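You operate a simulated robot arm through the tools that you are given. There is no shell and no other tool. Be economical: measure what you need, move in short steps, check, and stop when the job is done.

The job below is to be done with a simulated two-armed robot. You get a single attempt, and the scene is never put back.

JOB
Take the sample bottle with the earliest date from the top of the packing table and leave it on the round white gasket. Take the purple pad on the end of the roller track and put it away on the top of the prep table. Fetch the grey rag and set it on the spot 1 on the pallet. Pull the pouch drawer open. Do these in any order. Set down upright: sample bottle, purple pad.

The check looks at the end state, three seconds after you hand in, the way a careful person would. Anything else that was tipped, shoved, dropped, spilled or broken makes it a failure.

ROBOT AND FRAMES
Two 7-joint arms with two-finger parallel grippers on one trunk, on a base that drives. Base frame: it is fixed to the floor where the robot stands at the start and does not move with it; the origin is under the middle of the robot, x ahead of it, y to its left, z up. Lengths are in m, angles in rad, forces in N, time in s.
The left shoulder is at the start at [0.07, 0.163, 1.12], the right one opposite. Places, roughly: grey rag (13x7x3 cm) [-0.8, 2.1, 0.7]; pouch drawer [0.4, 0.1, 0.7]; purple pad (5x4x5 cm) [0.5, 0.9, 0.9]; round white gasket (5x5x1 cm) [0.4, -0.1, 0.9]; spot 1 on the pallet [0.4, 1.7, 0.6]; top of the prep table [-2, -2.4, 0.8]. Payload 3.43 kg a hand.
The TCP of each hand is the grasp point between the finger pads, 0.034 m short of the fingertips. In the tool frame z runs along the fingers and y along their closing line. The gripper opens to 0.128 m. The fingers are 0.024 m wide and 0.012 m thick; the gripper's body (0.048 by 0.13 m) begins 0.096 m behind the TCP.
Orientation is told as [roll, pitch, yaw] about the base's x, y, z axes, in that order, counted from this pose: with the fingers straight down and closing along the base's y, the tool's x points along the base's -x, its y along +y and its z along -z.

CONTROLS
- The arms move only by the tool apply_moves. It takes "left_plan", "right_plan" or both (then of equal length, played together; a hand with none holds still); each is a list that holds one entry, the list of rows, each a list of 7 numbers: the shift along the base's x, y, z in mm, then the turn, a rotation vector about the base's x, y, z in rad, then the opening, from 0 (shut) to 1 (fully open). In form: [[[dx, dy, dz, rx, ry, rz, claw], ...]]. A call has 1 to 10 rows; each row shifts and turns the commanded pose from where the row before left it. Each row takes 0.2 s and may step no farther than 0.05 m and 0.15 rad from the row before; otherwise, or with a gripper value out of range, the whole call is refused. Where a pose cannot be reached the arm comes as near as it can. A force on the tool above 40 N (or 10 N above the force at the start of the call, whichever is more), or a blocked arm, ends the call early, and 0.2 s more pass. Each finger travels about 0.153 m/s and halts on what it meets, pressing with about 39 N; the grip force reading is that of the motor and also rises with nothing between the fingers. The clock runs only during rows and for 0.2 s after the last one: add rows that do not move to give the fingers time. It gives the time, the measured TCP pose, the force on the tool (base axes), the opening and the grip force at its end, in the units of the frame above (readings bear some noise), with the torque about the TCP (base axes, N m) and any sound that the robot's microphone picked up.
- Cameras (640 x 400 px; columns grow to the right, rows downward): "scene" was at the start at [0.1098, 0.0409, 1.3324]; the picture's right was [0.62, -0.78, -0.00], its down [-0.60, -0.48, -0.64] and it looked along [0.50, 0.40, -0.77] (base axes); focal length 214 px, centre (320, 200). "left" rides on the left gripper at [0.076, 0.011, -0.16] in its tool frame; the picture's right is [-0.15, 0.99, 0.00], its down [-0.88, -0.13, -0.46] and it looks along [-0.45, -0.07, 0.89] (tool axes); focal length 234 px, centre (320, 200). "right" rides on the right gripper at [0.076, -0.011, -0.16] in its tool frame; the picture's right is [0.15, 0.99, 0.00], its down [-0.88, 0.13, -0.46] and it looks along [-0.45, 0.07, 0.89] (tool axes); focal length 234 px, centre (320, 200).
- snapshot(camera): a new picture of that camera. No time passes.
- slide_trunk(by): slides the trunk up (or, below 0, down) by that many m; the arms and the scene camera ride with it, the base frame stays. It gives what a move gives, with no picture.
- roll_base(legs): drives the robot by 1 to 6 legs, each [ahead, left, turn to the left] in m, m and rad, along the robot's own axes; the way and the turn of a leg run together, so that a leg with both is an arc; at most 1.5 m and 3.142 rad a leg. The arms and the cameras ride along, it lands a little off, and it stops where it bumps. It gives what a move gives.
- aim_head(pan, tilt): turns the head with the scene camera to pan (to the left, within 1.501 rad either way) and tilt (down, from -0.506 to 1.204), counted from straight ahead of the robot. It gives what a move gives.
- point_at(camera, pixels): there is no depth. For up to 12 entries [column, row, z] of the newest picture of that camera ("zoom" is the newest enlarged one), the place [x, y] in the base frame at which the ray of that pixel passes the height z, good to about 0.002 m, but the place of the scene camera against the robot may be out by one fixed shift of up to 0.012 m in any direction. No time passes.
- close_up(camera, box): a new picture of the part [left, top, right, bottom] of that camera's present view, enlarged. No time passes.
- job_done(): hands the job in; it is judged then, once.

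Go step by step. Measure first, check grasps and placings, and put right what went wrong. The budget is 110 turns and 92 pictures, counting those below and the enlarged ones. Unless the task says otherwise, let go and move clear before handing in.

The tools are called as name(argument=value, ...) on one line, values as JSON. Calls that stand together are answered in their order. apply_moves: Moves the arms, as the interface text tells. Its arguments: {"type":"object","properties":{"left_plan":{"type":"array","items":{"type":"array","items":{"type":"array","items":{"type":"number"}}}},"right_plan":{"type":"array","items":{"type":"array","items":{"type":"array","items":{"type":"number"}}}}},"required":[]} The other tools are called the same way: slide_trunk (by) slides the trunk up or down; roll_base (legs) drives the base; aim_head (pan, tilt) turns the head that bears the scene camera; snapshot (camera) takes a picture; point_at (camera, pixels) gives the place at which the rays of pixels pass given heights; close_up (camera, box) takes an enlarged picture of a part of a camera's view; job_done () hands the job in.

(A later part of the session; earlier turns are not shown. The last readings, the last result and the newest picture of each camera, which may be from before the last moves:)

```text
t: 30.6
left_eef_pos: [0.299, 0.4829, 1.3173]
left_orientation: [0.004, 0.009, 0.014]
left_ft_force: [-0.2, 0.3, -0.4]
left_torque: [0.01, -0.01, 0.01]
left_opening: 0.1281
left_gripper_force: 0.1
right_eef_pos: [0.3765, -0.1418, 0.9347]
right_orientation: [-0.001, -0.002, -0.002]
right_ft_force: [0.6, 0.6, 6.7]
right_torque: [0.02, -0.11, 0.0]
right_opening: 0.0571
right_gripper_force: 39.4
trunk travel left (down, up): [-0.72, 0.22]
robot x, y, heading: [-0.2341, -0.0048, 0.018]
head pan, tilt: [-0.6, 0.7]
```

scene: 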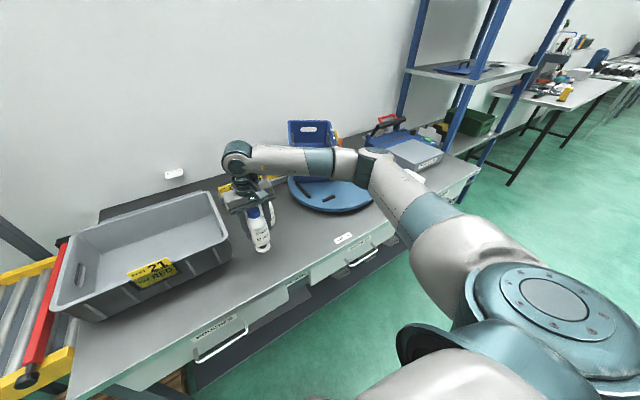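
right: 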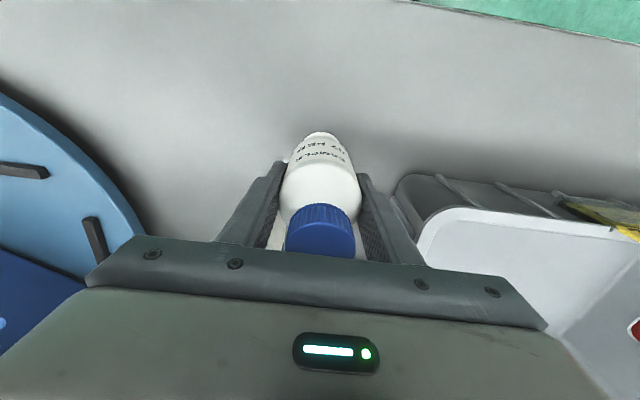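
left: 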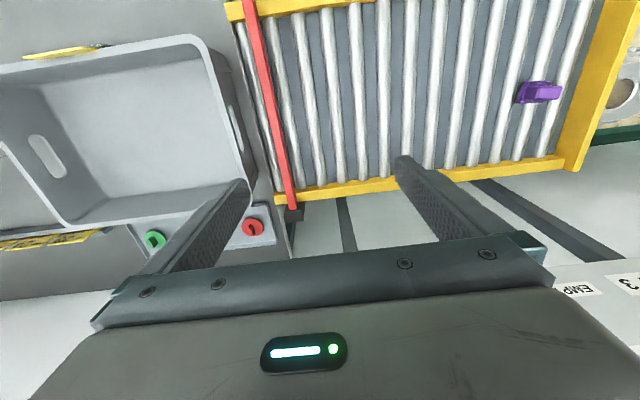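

Contact is felt (+7 N). I'll release and lift straight up.

apply_moves(right_plan=[[[0, 0, 0, 0, 0, 0, 0.6], [0, 0, 0, 0, 0, 0, 0.75], [0, 0, 0, 0, 0, 0, 0.75], [0, 0, 25, 0, 0, 0, 0.75], [0, 0, 40, 0, 0, 0, 0.75], [0, 0, 45, 0, 0, 0, 0.75], [0, 0, 45, 0, 0, 0, 0.75], [0, 0, 45, 0, 0, 0, 0.75], [0, 0, 45, 0, 0, 0, 0.75]]])

snapshot(camera="right")

close_up(camera="scene", box=[200, 100, 420, 280])

```text
t: 32.6
left_eef_pos: [0.2996, 0.4831, 1.3161]
left_orientation: [0.005, 0.006, 0.014]
left_ft_force: [0.0, 0.0, 0.1]
left_torque: [-0.03, -0.02, -0.01]
left_opening: 0.1279
left_gripper_force: 0.0
right_eef_pos: [0.3768, -0.1429, 1.1788]
right_orientation: [-0.006, -0.005, 0.0]
right_ft_force: [-0.2, 0.9, 0.3]
right_torque: [-0.02, -0.02, 0.06]
right_opening: 0.0959
right_gripper_force: 0.0
trunk travel left (down, up): [-0.72, 0.22]
robot x, y, heading: [-0.2321, -0.0054, 0.015]
head pan, tilt: [-0.6, 0.7]
```

```text
57 pictures are left
```

right: 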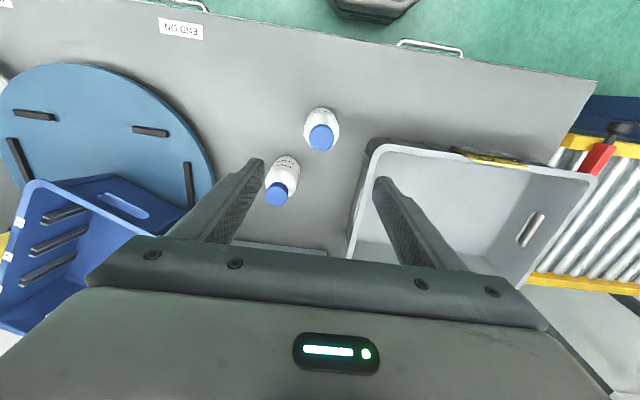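

```text
2.22 times, centred on (310, 190) of scene
```

zoom: 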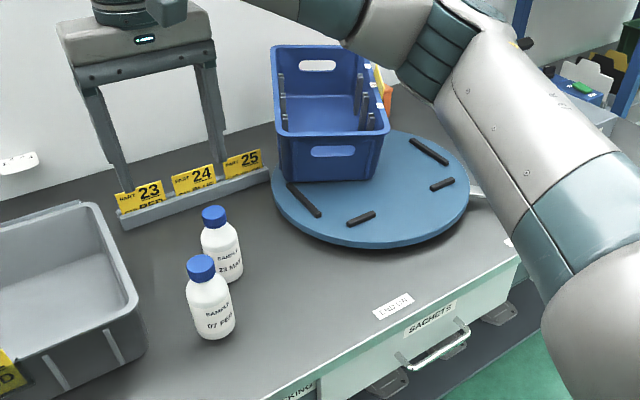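

The bottle stands on the gasket, which it fully covers. The blue box is shifted back and rotated off its four black stops, while the turntable's own bars look unmoved. I'll drive right to face the turntable and view it.

roll_base(legs=[[-0.05, -0.5, 0]])

aim_head(pan=0.05, tilt=0.55)

snapshot(camera="scene")

snapshot(camera="right")

```text
t: 35.6
left_eef_pos: [0.2576, -0.0253, 1.3155]
left_orientation: [0.003, 0.006, 0.012]
left_ft_force: [0.0, 0.2, 0.6]
left_torque: [-0.01, 0.02, 0.02]
left_opening: 0.1279
left_gripper_force: 0.0
right_eef_pos: [0.3352, -0.6509, 1.179]
right_orientation: [-0.003, -0.002, -0.005]
right_ft_force: [-0.2, 0.1, -0.6]
right_torque: [-0.03, 0.02, 0.02]
right_opening: 0.0959
right_gripper_force: 0.1
trunk travel left (down, up): [-0.72, 0.22]
robot x, y, heading: [-0.2762, -0.5072, 0.01]
head pan, tilt: [-0.6, 0.7]
```

```text
t: 36.6
left_eef_pos: [0.2585, -0.0262, 1.3159]
left_orientation: [0.003, 0.007, 0.011]
left_ft_force: [0.2, 1.8, 0.6]
left_torque: [0.02, 0.01, 0.01]
left_opening: 0.1281
left_gripper_force: 0.1
right_eef_pos: [0.3336, -0.651, 1.1781]
right_orientation: [-0.002, -0.002, -0.005]
right_ft_force: [0.2, -0.3, -0.4]
right_torque: [-0.01, -0.01, -0.01]
right_opening: 0.0957
right_gripper_force: 0.1
trunk travel left (down, up): [-0.72, 0.22]
robot x, y, heading: [-0.2772, -0.5107, 0.01]
head pan, tilt: [0.051, 0.55]
```

```text
55 pictures are left
```

scene: 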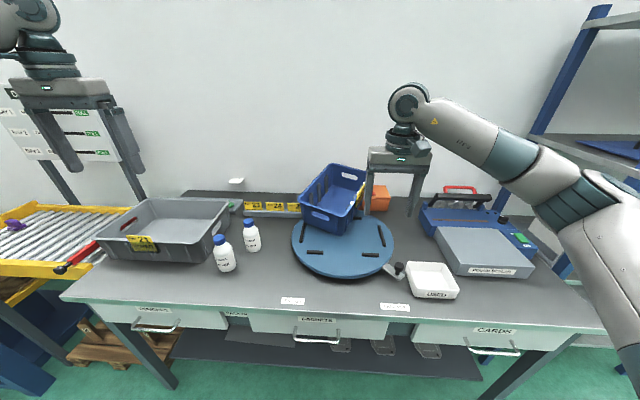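

```text
54 pictures are left
```

right: 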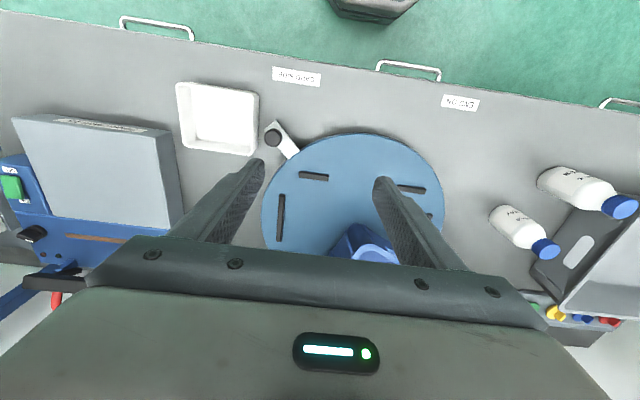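

close_up(camera="scene", box=[270, 150, 430, 290])

```text
2.86 times, centred on (350, 220) of scene
```

zoom: 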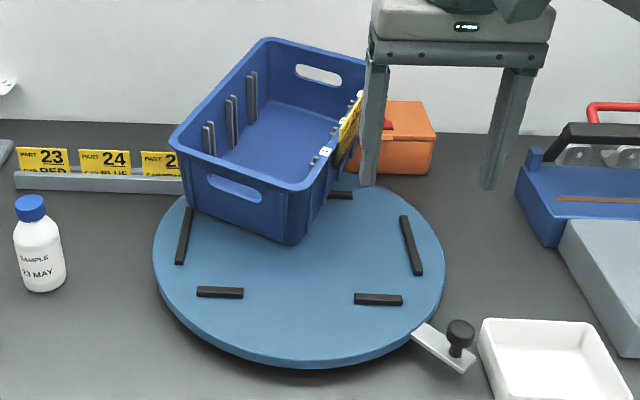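

The box has been turned about 65° CCW and sits over the left and rear bars, so it must be reseated with its tag side facing the robot. I'll drive forward and get a hand-camera view from above to measure it.

roll_base(legs=[[0.24, 0.0, -0.01]])

apply_moves(right_plan=[[[20, 30, 25, 0, 0, 0, 0.75], [20, 30, 25, 0, 0, 0, 0.75], [20, 30, 25, 0, 0, 0, 0.75], [20, 30, 20, 0, 0, 0, 1], [20, 30, 0, 0, 0, 0, 1], [20, 30, 0, 0, 0, 0, 1], [20, 30, 0, 0, 0, 0, 1]]])

snapshot(camera="right")

snapshot(camera="scene")

```text
t: 38.4
left_eef_pos: [0.5089, -0.0328, 1.3155]
left_orientation: [0.003, 0.006, -0.002]
left_ft_force: [-0.2, -0.2, 0.2]
left_torque: [-0.01, -0.02, 0.01]
left_opening: 0.1282
left_gripper_force: 0.2
right_eef_pos: [0.5735, -0.6599, 1.179]
right_orientation: [-0.004, -0.002, -0.022]
right_ft_force: [-1.0, 0.3, 0.1]
right_torque: [-0.01, 0.02, -0.01]
right_opening: 0.096
right_gripper_force: 0.1
trunk travel left (down, up): [-0.72, 0.22]
robot x, y, heading: [-0.0348, -0.5086, -0.006]
head pan, tilt: [0.051, 0.55]
```

```text
t: 40.0
left_eef_pos: [0.5073, -0.0314, 1.3165]
left_orientation: [0.001, 0.006, -0.004]
left_ft_force: [-0.6, 0.0, 0.2]
left_torque: [-0.01, 0.0, 0.02]
left_opening: 0.1282
left_gripper_force: 0.1
right_eef_pos: [0.6992, -0.4691, 1.272]
right_orientation: [-0.005, -0.002, -0.018]
right_ft_force: [-0.2, -0.4, -0.1]
right_torque: [0.02, -0.01, -0.02]
right_opening: 0.1281
right_gripper_force: 0.0
right hand out of reach, approached as far as the arm can: row 7
trunk travel left (down, up): [-0.72, 0.22]
robot x, y, heading: [-0.0334, -0.508, -0.002]
head pan, tilt: [0.051, 0.55]
```

```text
52 pictures are left
```

right: 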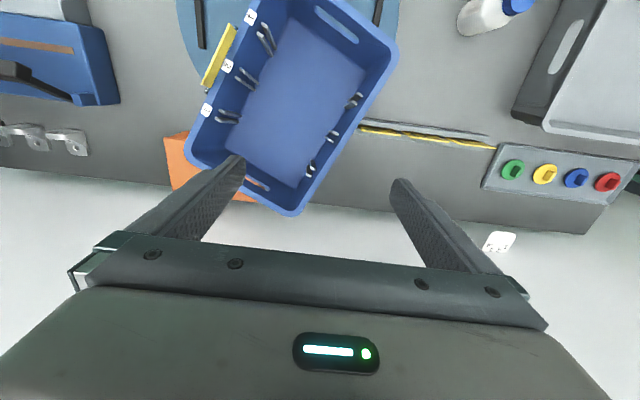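

```text
51 pictures are left
```

scene: 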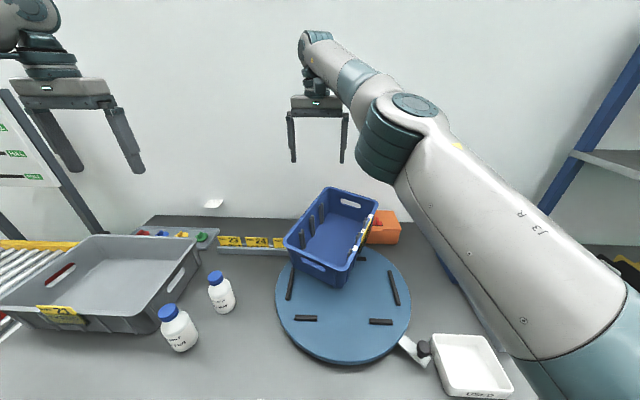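

point_at(camera="right", pixels=[[398, 45, 0.98], [398, 45, 1.02], [398, 45, 1.06], [187, 160, 0.98], [187, 160, 1.02], [187, 160, 1.06], [296, 213, 0.98], [296, 213, 1.02], [296, 213, 1.06], [200, 45, 0.89], [378, 20, 0.89]])

point_at(camera="scene", pixels=[[285, 240, 0.98], [285, 240, 1.02], [285, 240, 1.06], [378, 203, 1.02], [378, 203, 1.06], [325, 189, 1.02], [325, 189, 1.06], [396, 290, 0.89], [291, 283, 0.89], [306, 318, 0.89], [381, 322, 0.89], [344, 300, 0.89]])

```text
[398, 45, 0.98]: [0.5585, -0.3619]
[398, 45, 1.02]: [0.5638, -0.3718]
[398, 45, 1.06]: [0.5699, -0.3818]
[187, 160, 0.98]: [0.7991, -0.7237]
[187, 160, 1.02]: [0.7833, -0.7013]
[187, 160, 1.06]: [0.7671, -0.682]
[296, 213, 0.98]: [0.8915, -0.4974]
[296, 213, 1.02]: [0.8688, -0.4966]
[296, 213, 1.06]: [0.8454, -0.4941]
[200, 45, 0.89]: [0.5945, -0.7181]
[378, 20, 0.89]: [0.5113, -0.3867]
```

```text
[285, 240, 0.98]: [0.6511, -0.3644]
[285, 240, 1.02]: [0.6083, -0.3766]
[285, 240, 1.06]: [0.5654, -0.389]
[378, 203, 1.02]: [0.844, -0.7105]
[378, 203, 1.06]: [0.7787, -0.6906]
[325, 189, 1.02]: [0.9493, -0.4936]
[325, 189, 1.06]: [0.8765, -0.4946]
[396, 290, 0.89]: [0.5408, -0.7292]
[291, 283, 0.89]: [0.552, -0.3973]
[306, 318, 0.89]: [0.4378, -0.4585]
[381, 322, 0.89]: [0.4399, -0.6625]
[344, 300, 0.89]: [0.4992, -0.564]
```

The rim corners triangulate to a box of about 0.31 x 0.20 m, yawed about 70° CCW from its original place and slightly tilted on the bars. The original centre was about (0.536, -0.551). I'll zoom to pick a grip place on the untagged long wall.

close_up(camera="right", box=[170, 0, 410, 220])

close_up(camera="scene", box=[270, 180, 420, 300])

```text
1.82 times, centred on (290, 110) of right
```

zoom: 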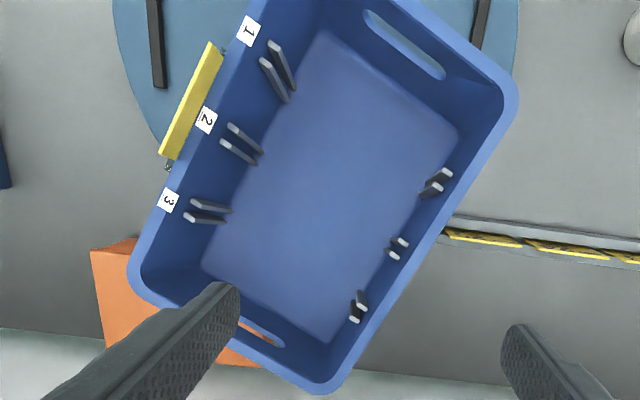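

```text
3.33 times, centred on (345, 240) of scene
```

zoom: 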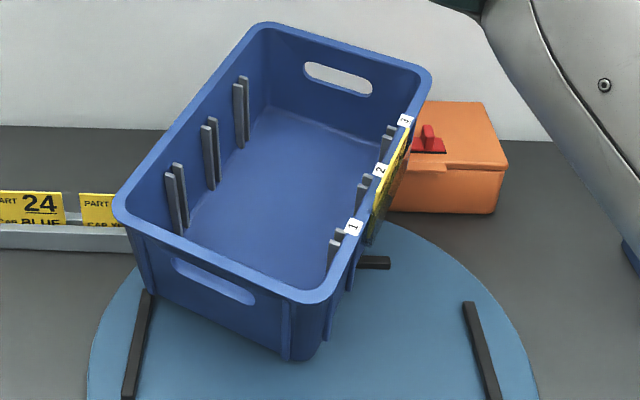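

point_at(camera="right", pixels=[[350.4, 124.3, 1.06], [350.4, 124.3, 1.07], [338.9, 143.5, 1.07], [380, 85, 1.06], [312, 196, 1.075], [384, 73, 1.06]])

```text
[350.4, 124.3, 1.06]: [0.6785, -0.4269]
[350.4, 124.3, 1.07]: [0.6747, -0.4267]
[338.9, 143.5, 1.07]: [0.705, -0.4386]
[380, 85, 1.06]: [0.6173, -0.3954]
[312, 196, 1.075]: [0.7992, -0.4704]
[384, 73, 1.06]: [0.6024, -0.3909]
```

The grip point on the wall is (0.676, -0.427) with the wall at -22.4°. I'll turn the hand by -0.373 rad, move over it and descend to just above the rim.

apply_moves(right_plan=[[[-8, 14, -20, 0, 0, -0.125, 1], [-8, 14, -20, 0, 0, -0.124, 1], [-7, 14, -20, 0, 0, -0.124, 1], [0, 0, -35, 0, 0, 0, 1], [0, 0, -35, 0, 0, 0, 1], [0, 0, 0, 0, 0, 0, 1]]])

snapshot(camera="right")

snapshot(camera="scene")

```text
t: 41.4
left_eef_pos: [0.5076, -0.0339, 1.3165]
left_orientation: [0.002, 0.006, -0.005]
left_ft_force: [1.1, 0.6, 0.6]
left_torque: [0.01, -0.01, 0.01]
left_opening: 0.1281
left_gripper_force: 0.1
right_eef_pos: [0.6769, -0.4288, 1.1414]
right_orientation: [-0.004, -0.002, -0.392]
right_ft_force: [0.1, 0.0, 0.2]
right_torque: [0.0, 0.0, -0.03]
right_opening: 0.128
right_gripper_force: 0.1
trunk travel left (down, up): [-0.72, 0.22]
robot x, y, heading: [-0.0362, -0.5113, -0.002]
head pan, tilt: [0.051, 0.55]
```

```text
48 pictures are left
```

right: 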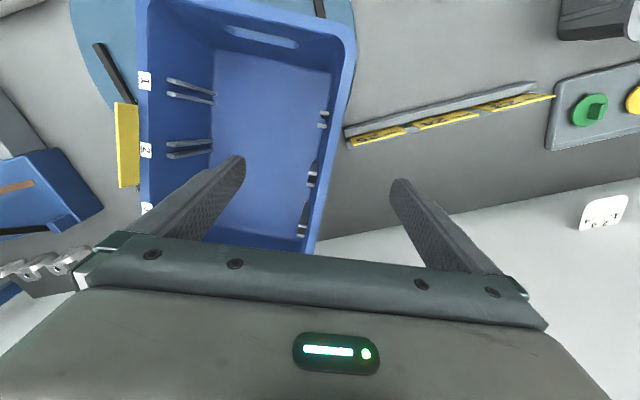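

```text
47 pictures are left
```

scene: 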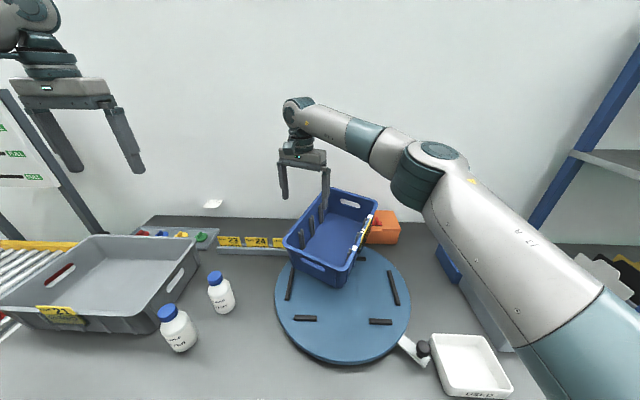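

The rim passes about 14 px right of the tool axis, and the gap between rods is slightly nearer. I'll correct by (-4, +16) mm and descend to TCP z = 1.03.

apply_moves(right_plan=[[[-4, 16, 0, 0, 0, 0, 1], [0, 0, -30, 0, 0, 0, 1], [0, 0, -30, 0, 0, 0, 1], [0, 0, -30, 0, 0, 0, 1], [0, 0, -20, 0, 0, 0, 1], [0, 0, 0, 0, 0, 0, 1]]])

snapshot(camera="right")

```text
t: 42.8
left_eef_pos: [0.5089, -0.0333, 1.3156]
left_orientation: [0.004, 0.008, -0.005]
left_ft_force: [0.4, 0.3, 0.7]
left_torque: [0.02, 0.04, 0.0]
left_opening: 0.1281
left_gripper_force: 0.1
right_eef_pos: [0.6721, -0.4132, 1.0316]
right_orientation: [-0.004, 0.0, -0.392]
right_ft_force: [0.9, 0.0, 0.4]
right_torque: [0.0, 0.03, -0.01]
right_opening: 0.128
right_gripper_force: 0.1
trunk travel left (down, up): [-0.72, 0.22]
robot x, y, heading: [-0.0307, -0.5111, -0.002]
head pan, tilt: [0.051, 0.55]
```

```text
46 pictures are left
```

right: 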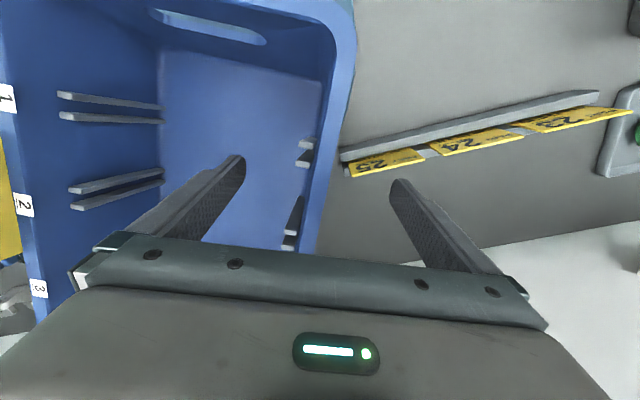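

The finger plane lies midway between rod pairs A (row 150) and B (row 235). I'll shift 5 mm outward and close on the wall.

apply_moves(right_plan=[[[2, 5, -8, 0, 0, 0, 1], [0, 0, 0, 0, 0, 0, 0.6], [0, 0, 0, 0, 0, 0, 0.2], [0, 0, 0, 0, 0, 0, 0], [0, 0, 0, 0, 0, 0, 0], [0, 0, 0, 0, 0, 0, 0]]])

snapshot(camera="right")

```text
t: 44.2
left_eef_pos: [0.5087, -0.0345, 1.3161]
left_orientation: [0.003, 0.009, -0.006]
left_ft_force: [0.3, 0.3, 0.6]
left_torque: [0.01, 0.01, 0.01]
left_opening: 0.1279
left_gripper_force: 0.2
right_eef_pos: [0.6743, -0.4096, 1.0235]
right_orientation: [-0.002, -0.003, -0.395]
right_ft_force: [1.5, -1.4, 0.1]
right_torque: [0.41, 0.25, 0.02]
right_opening: 0.0199
right_gripper_force: 38.9
trunk travel left (down, up): [-0.72, 0.22]
robot x, y, heading: [-0.034, -0.5097, -0.004]
head pan, tilt: [0.051, 0.55]
```

```text
45 pictures are left
```

right: 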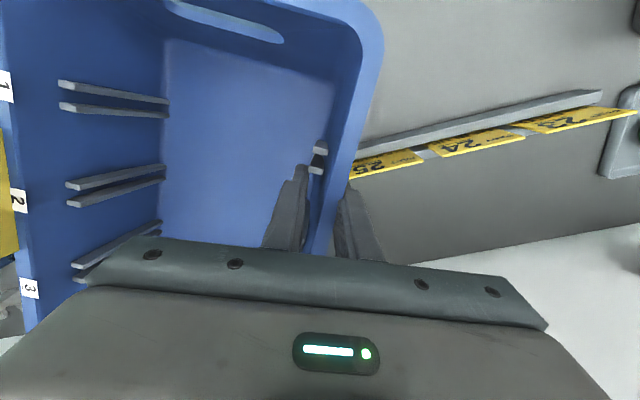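

The wall is gripped (0.020 m, 39 N). I'll lift 50 mm slowly and look.

apply_moves(right_plan=[[[0, 0, 8, 0, 0, 0, 0], [0, 0, 8, 0, 0, 0, 0], [0, 0, 8, 0, 0, 0, 0], [0, 0, 8, 0, 0, 0, 0], [0, 0, 8, 0, 0, 0, 0], [0, 0, 8, 0, 0, 0, 0], [0, 0, 0, 0, 0, 0, 0]]])

close_up(camera="scene", box=[240, 150, 430, 360])

```text
t: 45.8
left_eef_pos: [0.509, -0.0332, 1.3145]
left_orientation: [0.003, 0.007, -0.003]
left_ft_force: [0.3, -0.4, 0.3]
left_torque: [-0.03, -0.02, -0.01]
left_opening: 0.128
left_gripper_force: 0.1
right_eef_pos: [0.6739, -0.4089, 1.0727]
right_orientation: [-0.004, -0.001, -0.393]
right_ft_force: [1.2, 0.1, -4.7]
right_torque: [0.55, -0.02, 0.01]
right_opening: 0.0199
right_gripper_force: 39.7
trunk travel left (down, up): [-0.72, 0.22]
robot x, y, heading: [-0.0318, -0.5138, 0.001]
head pan, tilt: [0.051, 0.55]
```

```text
1.90 times, centred on (335, 255) of scene
```

zoom: 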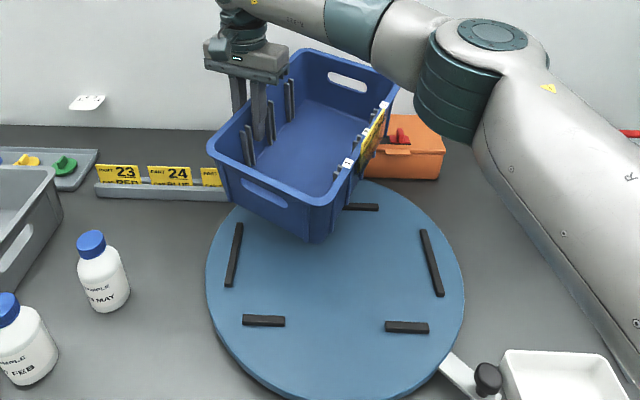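

The box is lifted cleanly (about 0.5 kg, level). I'll raise 20 mm more and drive the base back 0.125 m, so that the box clears the orange case before I rotate it.

apply_moves(right_plan=[[[0, 0, 10, 0, 0, 0, 0], [0, 0, 10, 0, 0, 0, 0], [0, 0, 0, 0, 0, 0, 0]]])

roll_base(legs=[[-0.125, 0, 0]])

apply_moves(right_plan=[[[0, -5, 0, 0, 0, -0.08, 0], [0, -8, 0, 0, 0, -0.12, 0], [0, -10, 0, 0, 0, -0.12, 0], [0, -10, 0, 0, 0, -0.12, 0], [0, -10, 0, 0, 0, -0.12, 0], [0, 0, 0, 0, 0, 0, 0]]])

snapshot(camera="scene")

```text
t: 46.6
left_eef_pos: [0.5098, -0.033, 1.3156]
left_orientation: [0.005, 0.007, -0.004]
left_ft_force: [-0.6, 0.1, 0.6]
left_torque: [0.0, 0.01, -0.06]
left_opening: 0.128
left_gripper_force: 0.0
right_eef_pos: [0.6746, -0.4076, 1.0904]
right_orientation: [-0.004, -0.002, -0.392]
right_ft_force: [0.1, 0.2, -4.1]
right_torque: [0.57, 0.01, 0.01]
right_opening: 0.02
right_gripper_force: 38.9
trunk travel left (down, up): [-0.72, 0.22]
robot x, y, heading: [-0.0334, -0.5091, -0.005]
head pan, tilt: [0.051, 0.55]
```

```text
t: 47.9
left_eef_pos: [0.3905, -0.0361, 1.316]
left_orientation: [0.005, 0.008, -0.009]
left_ft_force: [0.0, 0.3, 0.6]
left_torque: [0.03, 0.0, -0.01]
left_opening: 0.1282
left_gripper_force: 0.0
right_eef_pos: [0.5521, -0.4124, 1.0905]
right_orientation: [-0.004, 0.002, -0.4]
right_ft_force: [0.6, 0.9, -5.8]
right_torque: [0.53, 0.01, 0.01]
right_opening: 0.0201
right_gripper_force: 38.6
trunk travel left (down, up): [-0.72, 0.22]
robot x, y, heading: [-0.1544, -0.5096, -0.011]
head pan, tilt: [0.051, 0.55]
```

```text
t: 49.3
left_eef_pos: [0.3884, -0.0363, 1.3164]
left_orientation: [0.003, 0.008, -0.007]
left_ft_force: [0.0, -0.4, 0.0]
left_torque: [-0.02, 0.01, -0.01]
left_opening: 0.1279
left_gripper_force: 0.1
right_eef_pos: [0.5513, -0.4556, 1.0919]
right_orientation: [-0.004, -0.003, -0.96]
right_ft_force: [-0.5, 0.5, -4.6]
right_torque: [0.51, -0.29, -0.04]
right_opening: 0.0201
right_gripper_force: 38.8
trunk travel left (down, up): [-0.72, 0.22]
robot x, y, heading: [-0.1561, -0.5111, -0.013]
head pan, tilt: [0.051, 0.55]
```

```text
43 pictures are left
```

scene: 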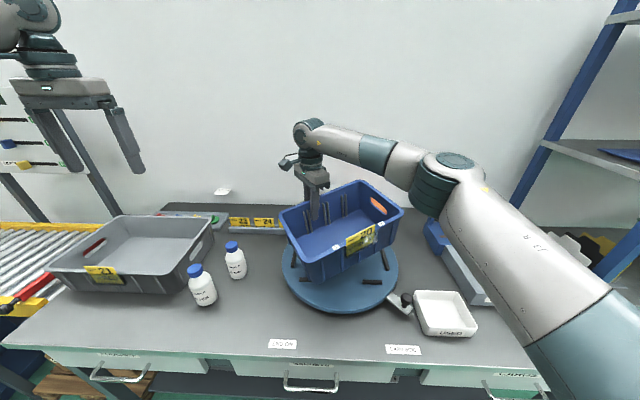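

The box is rotating cleanly. I'll finish the turn to yaw -1.61 while moving to about (0.632, -0.522).

apply_moves(right_plan=[[[14, -11, 0, 0, 0, -0.108, 0], [14, -11, 0, 0, 0, -0.108, 0], [14, -11, 0, 0, 0, -0.108, 0], [13, -11, 0, 0, 0, -0.108, 0], [13, -11, 0, 0, 0, -0.108, 0], [13, -11, 0, 0, 0, -0.11, 0], [0, 0, 0, 0, 0, 0, 0]]])

close_up(camera="scene", box=[250, 150, 450, 330])

snapshot(camera="right")

```text
t: 50.9
left_eef_pos: [0.3891, -0.0363, 1.3158]
left_orientation: [0.004, 0.006, -0.008]
left_ft_force: [0.9, -0.3, 0.3]
left_torque: [0.03, 0.02, 0.0]
left_opening: 0.1281
left_gripper_force: 0.1
right_eef_pos: [0.631, -0.5195, 1.0924]
right_orientation: [-0.003, -0.002, -1.611]
right_ft_force: [-0.5, 0.1, -4.3]
right_torque: [0.19, -0.47, 0.01]
right_opening: 0.02
right_gripper_force: 39.1
trunk travel left (down, up): [-0.72, 0.22]
robot x, y, heading: [-0.1541, -0.5067, -0.008]
head pan, tilt: [0.051, 0.55]
```

```text
2.22 times, centred on (350, 240) of scene
```

zoom: 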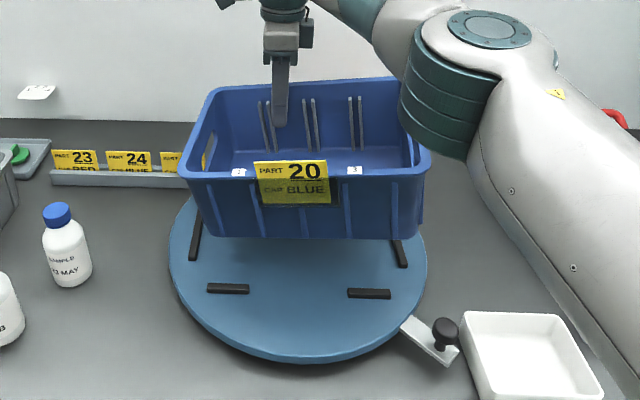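

```text
41 pictures are left
```

right: 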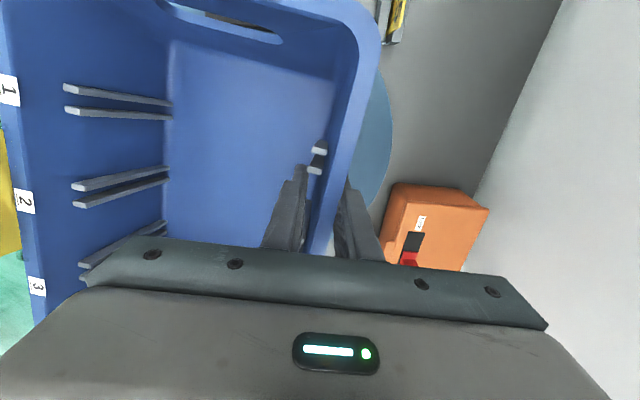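

The box is aligned with its tag facing the robot. I'll measure its bottom front corners against the bars before lowering.

point_at(camera="zoom", pixels=[[197, 233, 0.9], [399, 253, 0.9], [228, 283, 0.9], [369, 289, 0.9], [207, 234, 0.95], [410, 240, 0.95], [181, 175, 1.09], [430, 172, 1.09], [207, 234, 0.97], [410, 240, 0.97]])

point_at(camera="right", pixels=[[378, 45, 1.09], [352, 150, 1.09], [378, 45, 1.1], [352, 150, 1.1]])

```text
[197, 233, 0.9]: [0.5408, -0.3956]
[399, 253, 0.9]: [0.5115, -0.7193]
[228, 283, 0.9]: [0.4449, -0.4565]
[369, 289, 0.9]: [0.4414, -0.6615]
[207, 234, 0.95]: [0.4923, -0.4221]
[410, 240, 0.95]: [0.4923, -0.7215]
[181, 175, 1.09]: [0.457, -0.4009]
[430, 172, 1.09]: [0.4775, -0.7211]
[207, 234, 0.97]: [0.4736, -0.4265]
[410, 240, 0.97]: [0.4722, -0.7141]
```

```text
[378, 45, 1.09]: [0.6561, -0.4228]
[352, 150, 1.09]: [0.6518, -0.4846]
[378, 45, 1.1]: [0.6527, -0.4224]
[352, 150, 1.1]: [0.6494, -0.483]
```

I'll shift +7 mm in y and -2 mm in x, lower 60 mm and recheck.

apply_moves(right_plan=[[[-2, 7, 0, 0, 0, 0.02, 0], [0, 0, -15, 0, 0, 0, 0], [0, 0, -15, 0, 0, 0, 0], [0, 0, -15, 0, 0, 0, 0], [0, 0, -10, 0, 0, 0, 0], [0, 0, 0, 0, 0, 0, 0]]])

close_up(camera="scene", box=[260, 190, 430, 320])

```text
t: 52.3
left_eef_pos: [0.3899, -0.0351, 1.3159]
left_orientation: [0.002, 0.007, -0.01]
left_ft_force: [0.2, 0.6, -0.2]
left_torque: [0.02, 0.02, -0.01]
left_opening: 0.1281
left_gripper_force: 0.0
right_eef_pos: [0.6305, -0.5142, 1.0354]
right_orientation: [-0.003, -0.003, -1.589]
right_ft_force: [-0.3, 0.7, -5.4]
right_torque: [0.18, -0.51, 0.0]
right_opening: 0.0199
right_gripper_force: 39.3
trunk travel left (down, up): [-0.72, 0.22]
robot x, y, heading: [-0.1557, -0.5057, -0.007]
head pan, tilt: [0.051, 0.55]
```

```text
3.08 times, centred on (345, 255) of scene
```

zoom: 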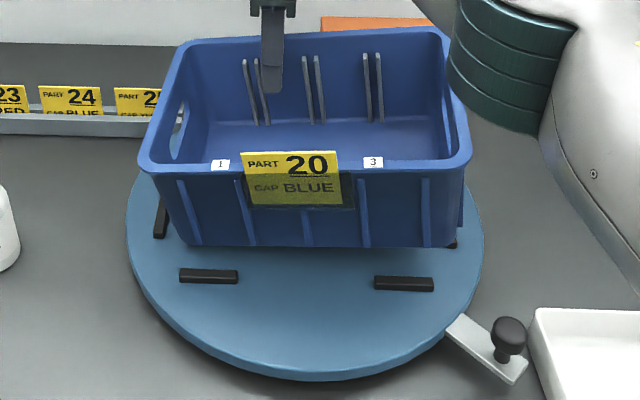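

The box bottom looks centred right of the bars' middle. I'll measure it before the final drop.

point_at(camera="zoom", pixels=[[190, 246, 0.91], [452, 247, 0.91], [190, 246, 0.93], [452, 247, 0.93], [156, 234, 0.89], [452, 244, 0.89], [208, 270, 0.89], [404, 278, 0.89], [138, 165, 1.05], [472, 162, 1.05]])

```text
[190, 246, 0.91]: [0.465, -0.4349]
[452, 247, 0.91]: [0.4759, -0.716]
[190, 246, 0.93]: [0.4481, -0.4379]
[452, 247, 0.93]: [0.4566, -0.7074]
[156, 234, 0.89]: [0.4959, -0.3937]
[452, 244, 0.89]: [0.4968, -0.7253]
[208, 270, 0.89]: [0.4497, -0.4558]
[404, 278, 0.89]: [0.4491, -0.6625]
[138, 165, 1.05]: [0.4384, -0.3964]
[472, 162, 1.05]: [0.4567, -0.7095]
```

The box is rolled about 0.1 rad, with its right side high, because it was gripped while tilted. I'll level it by turning the hand and check again.

apply_moves(right_plan=[[[0, 0, 5, 0.05, 0.02, 0, 0], [0, 0, 5, 0.05, 0.02, 0, 0], [0, 0, 0, 0, 0, 0, 0]]])

close_up(camera="scene", box=[260, 190, 430, 320])

point_at(camera="zoom", pixels=[[138, 160, 1.05], [472, 162, 1.05]])

```text
t: 53.1
left_eef_pos: [0.3887, -0.0357, 1.3164]
left_orientation: [0.002, 0.007, -0.01]
left_ft_force: [-0.6, 0.2, 0.1]
left_torque: [0.01, -0.01, -0.01]
left_opening: 0.1281
left_gripper_force: 0.0
right_eef_pos: [0.6318, -0.513, 1.0446]
right_orientation: [-0.047, 0.098, -1.593]
right_ft_force: [0.7, -0.4, -4.9]
right_torque: [0.18, -0.51, 0.02]
right_opening: 0.0204
right_gripper_force: 39.5
trunk travel left (down, up): [-0.72, 0.22]
robot x, y, heading: [-0.1602, -0.5124, -0.013]
head pan, tilt: [0.051, 0.55]
```

```text
3.08 times, centred on (345, 255) of scene
```

zoom: 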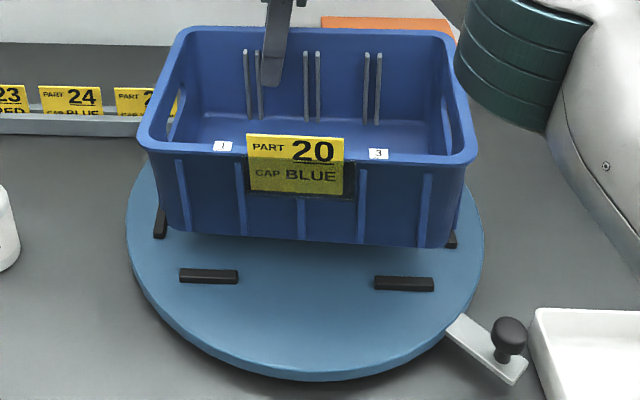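

```text
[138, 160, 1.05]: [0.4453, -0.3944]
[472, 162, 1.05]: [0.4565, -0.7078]
```

point_at(camera="zoom", pixels=[[180, 231, 0.92], [448, 247, 0.92], [180, 231, 0.94], [448, 247, 0.94], [140, 146, 1.07], [475, 162, 1.07]])

```text
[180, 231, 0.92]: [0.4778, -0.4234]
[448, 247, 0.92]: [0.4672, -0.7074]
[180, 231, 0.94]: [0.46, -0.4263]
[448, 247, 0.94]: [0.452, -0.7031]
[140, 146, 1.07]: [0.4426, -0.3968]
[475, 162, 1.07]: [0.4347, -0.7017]
```

Nearly level and centred. I'll shift +3 mm in y and lower gently until contact.

apply_moves(right_plan=[[[0, 3, -10, 0, 0, 0, 0], [0, 0, -8, 0, 0, 0, 0], [0, 0, -6, 0, 0, 0, 0], [0, 0, 0, 0, 0, 0, 0]]])

close_up(camera="scene", box=[260, 190, 430, 320])

```text
t: 54.1
left_eef_pos: [0.3894, -0.0362, 1.3156]
left_orientation: [0.002, 0.008, -0.011]
left_ft_force: [0.3, -1.1, 0.4]
left_torque: [0.04, -0.01, 0.01]
left_opening: 0.1281
left_gripper_force: 0.0
right_eef_pos: [0.6299, -0.5121, 1.0218]
right_orientation: [-0.047, 0.099, -1.591]
right_ft_force: [-0.2, -0.4, -4.6]
right_torque: [0.19, -0.52, 0.03]
right_opening: 0.0201
right_gripper_force: 39.0
trunk travel left (down, up): [-0.72, 0.22]
robot x, y, heading: [-0.1555, -0.5091, -0.003]
head pan, tilt: [0.051, 0.55]
```

```text
3.08 times, centred on (345, 255) of scene
```

zoom: 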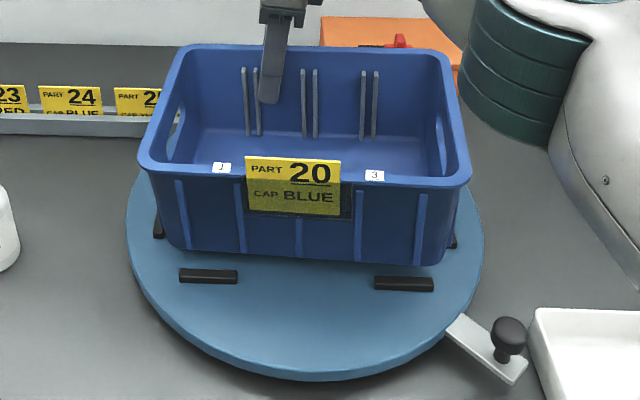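

apply_moves(right_plan=[[[0, 0, -4, 0, 0, 0, 0], [0, 0, -4, 0, 0, 0, 0], [0, 0, -3, 0, 0, 0, 0], [0, 0, 0, 0, 0, 0, 0]]])

```text
t: 55.1
left_eef_pos: [0.389, -0.0363, 1.3163]
left_orientation: [0.003, 0.007, -0.008]
left_ft_force: [0.4, -0.7, -0.1]
left_torque: [0.01, 0.01, 0.0]
left_opening: 0.1276
left_gripper_force: 0.0
right_eef_pos: [0.63, -0.5116, 1.0093]
right_orientation: [-0.044, 0.099, -1.591]
right_ft_force: [0.7, -0.4, -5.9]
right_torque: [0.17, -0.53, 0.0]
right_opening: 0.0201
right_gripper_force: 39.2
trunk travel left (down, up): [-0.72, 0.22]
robot x, y, heading: [-0.1544, -0.5108, -0.005]
head pan, tilt: [0.051, 0.55]
```

apply_moves(right_plan=[[[0, 0, -3, 0, 0, 0, 0], [0, 0, -3, 0, 0, 0, 0], [0, 0, -3, 0, 0, 0, 0], [0, 0, -3, 0, 0, 0, 0], [0, 0, 0, 0, 0, 0, 0]]])

close_up(camera="scene", box=[260, 190, 430, 320])

```text
t: 56.3
left_eef_pos: [0.3869, -0.0366, 1.3171]
left_orientation: [0.004, 0.006, -0.011]
left_ft_force: [-0.5, -0.7, -0.4]
left_torque: [0.01, -0.01, -0.01]
left_opening: 0.128
left_gripper_force: 0.2
right_eef_pos: [0.6293, -0.5113, 1.0028]
right_orientation: [-0.041, 0.098, -1.594]
right_ft_force: [5.8, -4.0, 15.7]
right_torque: [0.84, -0.51, -0.1]
right_opening: 0.0197
right_gripper_force: 39.3
trunk travel left (down, up): [-0.72, 0.22]
robot x, y, heading: [-0.1563, -0.5069, -0.009]
head pan, tilt: [0.051, 0.55]
```

```text
3.08 times, centred on (345, 255) of scene
```

zoom: 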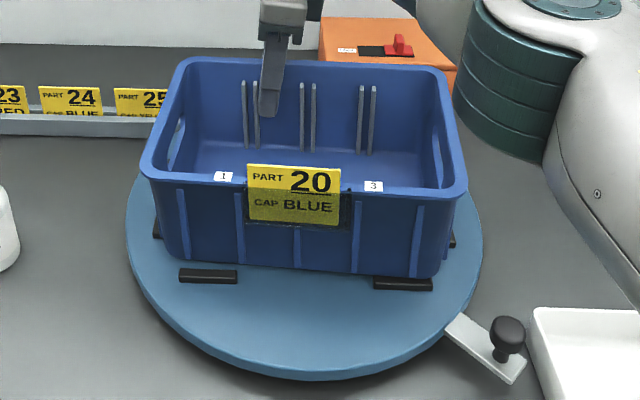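

Contact is at the right front, with the bottom edge slightly skewed (178,262)-(437,278). I'll lift 8 mm, correct yaw by +0.03, shift 4 mm back, slightly undo the roll and lower again.

apply_moves(right_plan=[[[0, 0, 12, 0, 0, 0, 0], [4, 0, 0, -0.03, 0, 0.03, 0], [0, 0, -4, 0, 0, 0, 0], [0, 0, -4, 0, 0, 0, 0], [0, 0, -3, 0, 0, 0, 0], [0, 0, 0, 0, 0, 0, 0]]])

close_up(camera="scene", box=[260, 190, 430, 320])

```text
t: 57.7
left_eef_pos: [0.3866, -0.0365, 1.317]
left_orientation: [0.003, 0.005, -0.009]
left_ft_force: [0.4, 0.2, 0.8]
left_torque: [-0.03, -0.04, -0.02]
left_opening: 0.1282
left_gripper_force: 0.0
right_eef_pos: [0.6345, -0.5111, 1.0019]
right_orientation: [-0.042, 0.066, -1.562]
right_ft_force: [4.0, -3.0, 17.0]
right_torque: [1.19, -0.66, -0.1]
right_opening: 0.0195
right_gripper_force: 38.7
trunk travel left (down, up): [-0.72, 0.22]
robot x, y, heading: [-0.1571, -0.5079, -0.01]
head pan, tilt: [0.051, 0.55]
```

```text
3.08 times, centred on (345, 255) of scene
```

zoom: 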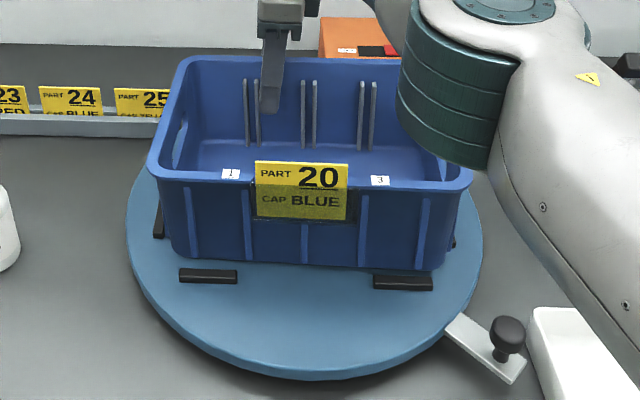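

point_at(camera="zoom", pixels=[[180, 263, 0.887], [440, 271, 0.887], [208, 270, 0.897], [404, 278, 0.897], [158, 225, 0.895], [453, 243, 0.895], [148, 162, 1.03], [472, 180, 1.03]])

snapshot(camera="right")

```text
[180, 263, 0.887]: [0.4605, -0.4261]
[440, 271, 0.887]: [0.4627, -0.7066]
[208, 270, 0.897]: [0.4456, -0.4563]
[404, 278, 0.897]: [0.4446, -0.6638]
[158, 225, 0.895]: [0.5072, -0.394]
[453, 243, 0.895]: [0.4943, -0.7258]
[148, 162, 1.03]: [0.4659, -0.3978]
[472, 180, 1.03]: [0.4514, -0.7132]
```

```text
35 pictures are left
```

right: 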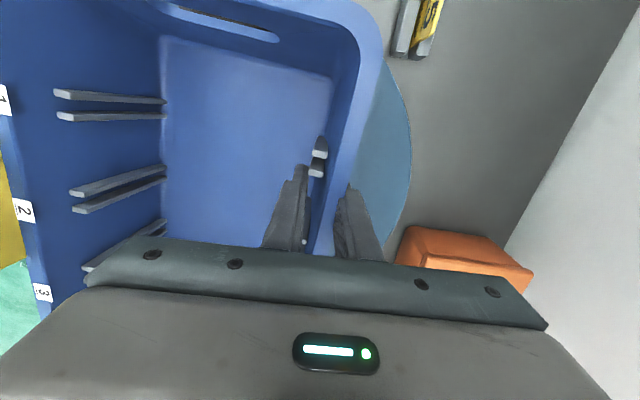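

Footprint centred at y of about -0.566 and 12 mm behind the front bars, so inside the stops. I'll release, lift clear and check.

apply_moves(right_plan=[[[0, 0, 1, 0, 0, 0, 0.2], [0, 0, 0, 0, 0, 0, 0.4], [0, 0, 0, 0, 0, 0, 0.4], [0, 0, 30, 0, 0, 0, 0.4], [0, 0, 40, 0, 0, 0, 0.4], [0, 0, 45, 0, 0, 0, 0.4], [0, 0, 45, 0, 0, 0, 0.4], [0, 0, 45, 0, 0, 0, 0.4]]])

close_up(camera="scene", box=[260, 190, 430, 320])

```text
t: 59.5
left_eef_pos: [0.3873, -0.0337, 1.316]
left_orientation: [0.002, 0.004, -0.009]
left_ft_force: [-0.1, 0.5, -0.7]
left_torque: [-0.01, 0.01, 0.0]
left_opening: 0.1277
left_gripper_force: 0.0
right_eef_pos: [0.6102, -0.517, 1.2018]
right_orientation: [-0.044, 0.067, -1.56]
right_ft_force: [0.3, 0.2, 0.6]
right_torque: [-0.11, -0.03, -0.01]
right_opening: 0.0512
right_gripper_force: 0.1
right hand out of reach, approached as far as the arm can: row 6, 7, 8
trunk travel left (down, up): [-0.72, 0.22]
robot x, y, heading: [-0.1576, -0.5084, -0.012]
head pan, tilt: [0.051, 0.55]
```

```text
3.08 times, centred on (345, 255) of scene
```

zoom: 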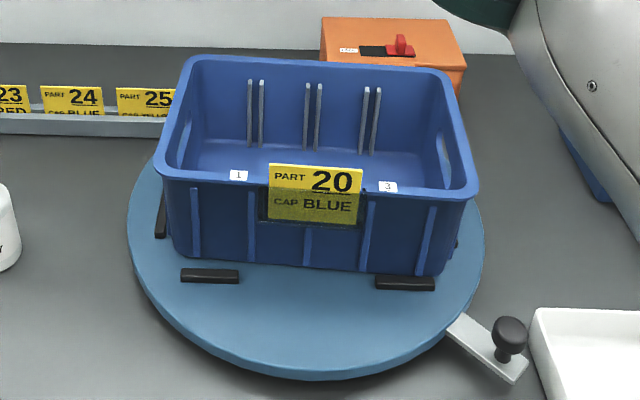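

The blue box is back upright within its stops. Next is the pouch drawer: I'll level and retract the right hand, then drive so the handle is in front of it.

apply_moves(right_plan=[[[-40, -20, 10, -0.035, -0.02, 0, 0.5], [-45, -20, 0, -0.035, -0.02, 0, 0.5], [-45, -20, 0, 0, 0, 0, 0.5], [-45, -20, 0, 0, 0, 0, 0.5], [-40, -20, 0, 0, 0, 0, 0.5], [-40, -20, 0, 0, 0, 0, 0.5]]])

roll_base(legs=[[-0.2, 0, 0.01], [0, 0.75, 0]])

aim_head(pan=-0.1, tilt=0.75)

snapshot(camera="scene")

```text
t: 60.9
left_eef_pos: [0.3851, -0.0363, 1.3168]
left_orientation: [0.006, 0.005, -0.009]
left_ft_force: [-0.1, -0.4, 0.1]
left_torque: [0.04, -0.02, -0.03]
left_opening: 0.1283
left_gripper_force: 0.1
right_eef_pos: [0.354, -0.6455, 1.2144]
right_orientation: [-0.006, -0.003, -1.559]
right_ft_force: [-0.2, -0.3, 1.0]
right_torque: [0.03, -0.01, 0.0]
right_opening: 0.0642
right_gripper_force: 0.0
trunk travel left (down, up): [-0.72, 0.22]
robot x, y, heading: [-0.1577, -0.5081, -0.01]
head pan, tilt: [0.051, 0.55]
```

```text
t: 66.2
left_eef_pos: [0.2002, 0.7208, 1.3156]
left_orientation: [0.004, 0.007, -0.014]
left_ft_force: [-0.5, 0.0, 0.2]
left_torque: [0.0, 0.0, 0.0]
left_opening: 0.1278
left_gripper_force: 0.0
right_eef_pos: [0.1657, 0.1126, 1.2138]
right_orientation: [-0.006, -0.004, -1.564]
right_ft_force: [0.3, 0.1, 0.0]
right_torque: [0.02, 0.03, 0.01]
right_opening: 0.064
right_gripper_force: 0.0
trunk travel left (down, up): [-0.72, 0.22]
robot x, y, heading: [-0.3462, 0.2501, -0.012]
head pan, tilt: [0.051, 0.55]
```

```text
t: 66.9
left_eef_pos: [0.2012, 0.7233, 1.3156]
left_orientation: [0.003, 0.007, -0.015]
left_ft_force: [0.1, -0.2, -0.7]
left_torque: [0.04, 0.0, -0.01]
left_opening: 0.1283
left_gripper_force: 0.0
right_eef_pos: [0.1658, 0.1144, 1.2134]
right_orientation: [-0.007, -0.004, -1.564]
right_ft_force: [0.1, -0.5, -0.7]
right_torque: [-0.02, 0.03, 0.04]
right_opening: 0.0643
right_gripper_force: 0.0
trunk travel left (down, up): [-0.72, 0.22]
robot x, y, heading: [-0.3493, 0.2485, -0.009]
head pan, tilt: [-0.099, 0.75]
```

```text
33 pictures are left
```

scene: 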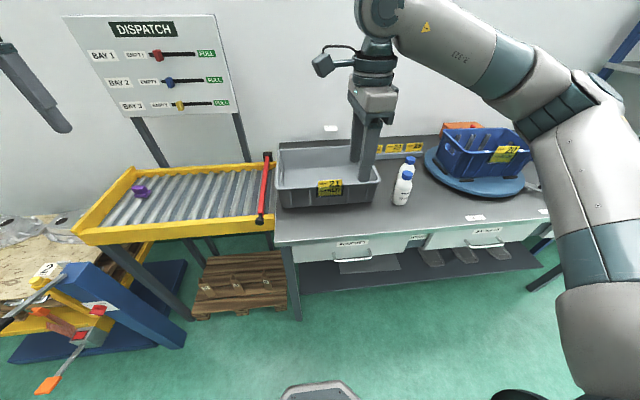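

The POUCHES handle bar runs from about (335,259) to (371,255). I'll triangulate it against the earlier view.

close_up(camera="scene", box=[310, 220, 400, 280])

point_at(camera="scene", pixels=[[335, 260, 0.65], [335, 260, 0.75], [335, 260, 0.8], [371, 256, 0.65], [371, 256, 0.75], [371, 256, 0.8], [300, 247, 0.865]])

```text
6.67 times, centred on (355, 250) of scene
```

zoom: 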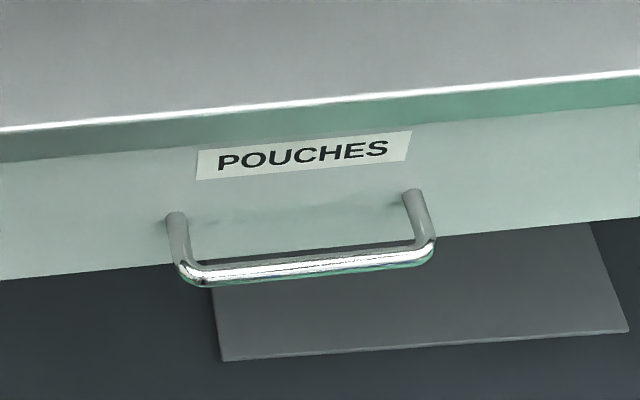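

```text
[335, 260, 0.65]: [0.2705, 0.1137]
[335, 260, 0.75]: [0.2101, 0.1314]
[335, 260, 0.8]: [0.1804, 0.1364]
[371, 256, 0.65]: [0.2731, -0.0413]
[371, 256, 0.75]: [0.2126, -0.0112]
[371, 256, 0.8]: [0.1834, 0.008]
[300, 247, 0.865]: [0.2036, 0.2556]
```

snapshot(camera="right")

```text
31 pictures are left
```

right: 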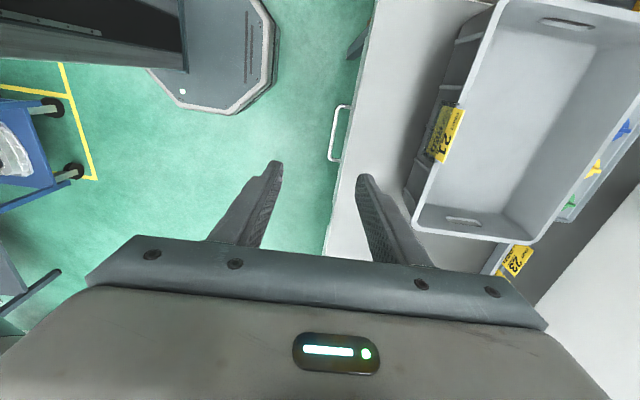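

point_at(camera="right", pixels=[[338, 112, 0.72], [338, 112, 0.76], [338, 112, 0.8], [329, 156, 0.72], [329, 156, 0.76], [329, 156, 0.8], [368, 60, 0.865], [326, 230, 0.865]])

```text
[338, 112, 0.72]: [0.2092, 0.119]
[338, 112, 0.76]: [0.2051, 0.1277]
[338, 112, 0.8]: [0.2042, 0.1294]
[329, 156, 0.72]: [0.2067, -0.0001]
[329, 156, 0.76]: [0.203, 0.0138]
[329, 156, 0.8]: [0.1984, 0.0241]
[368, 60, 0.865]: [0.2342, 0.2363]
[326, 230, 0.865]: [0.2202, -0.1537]
```

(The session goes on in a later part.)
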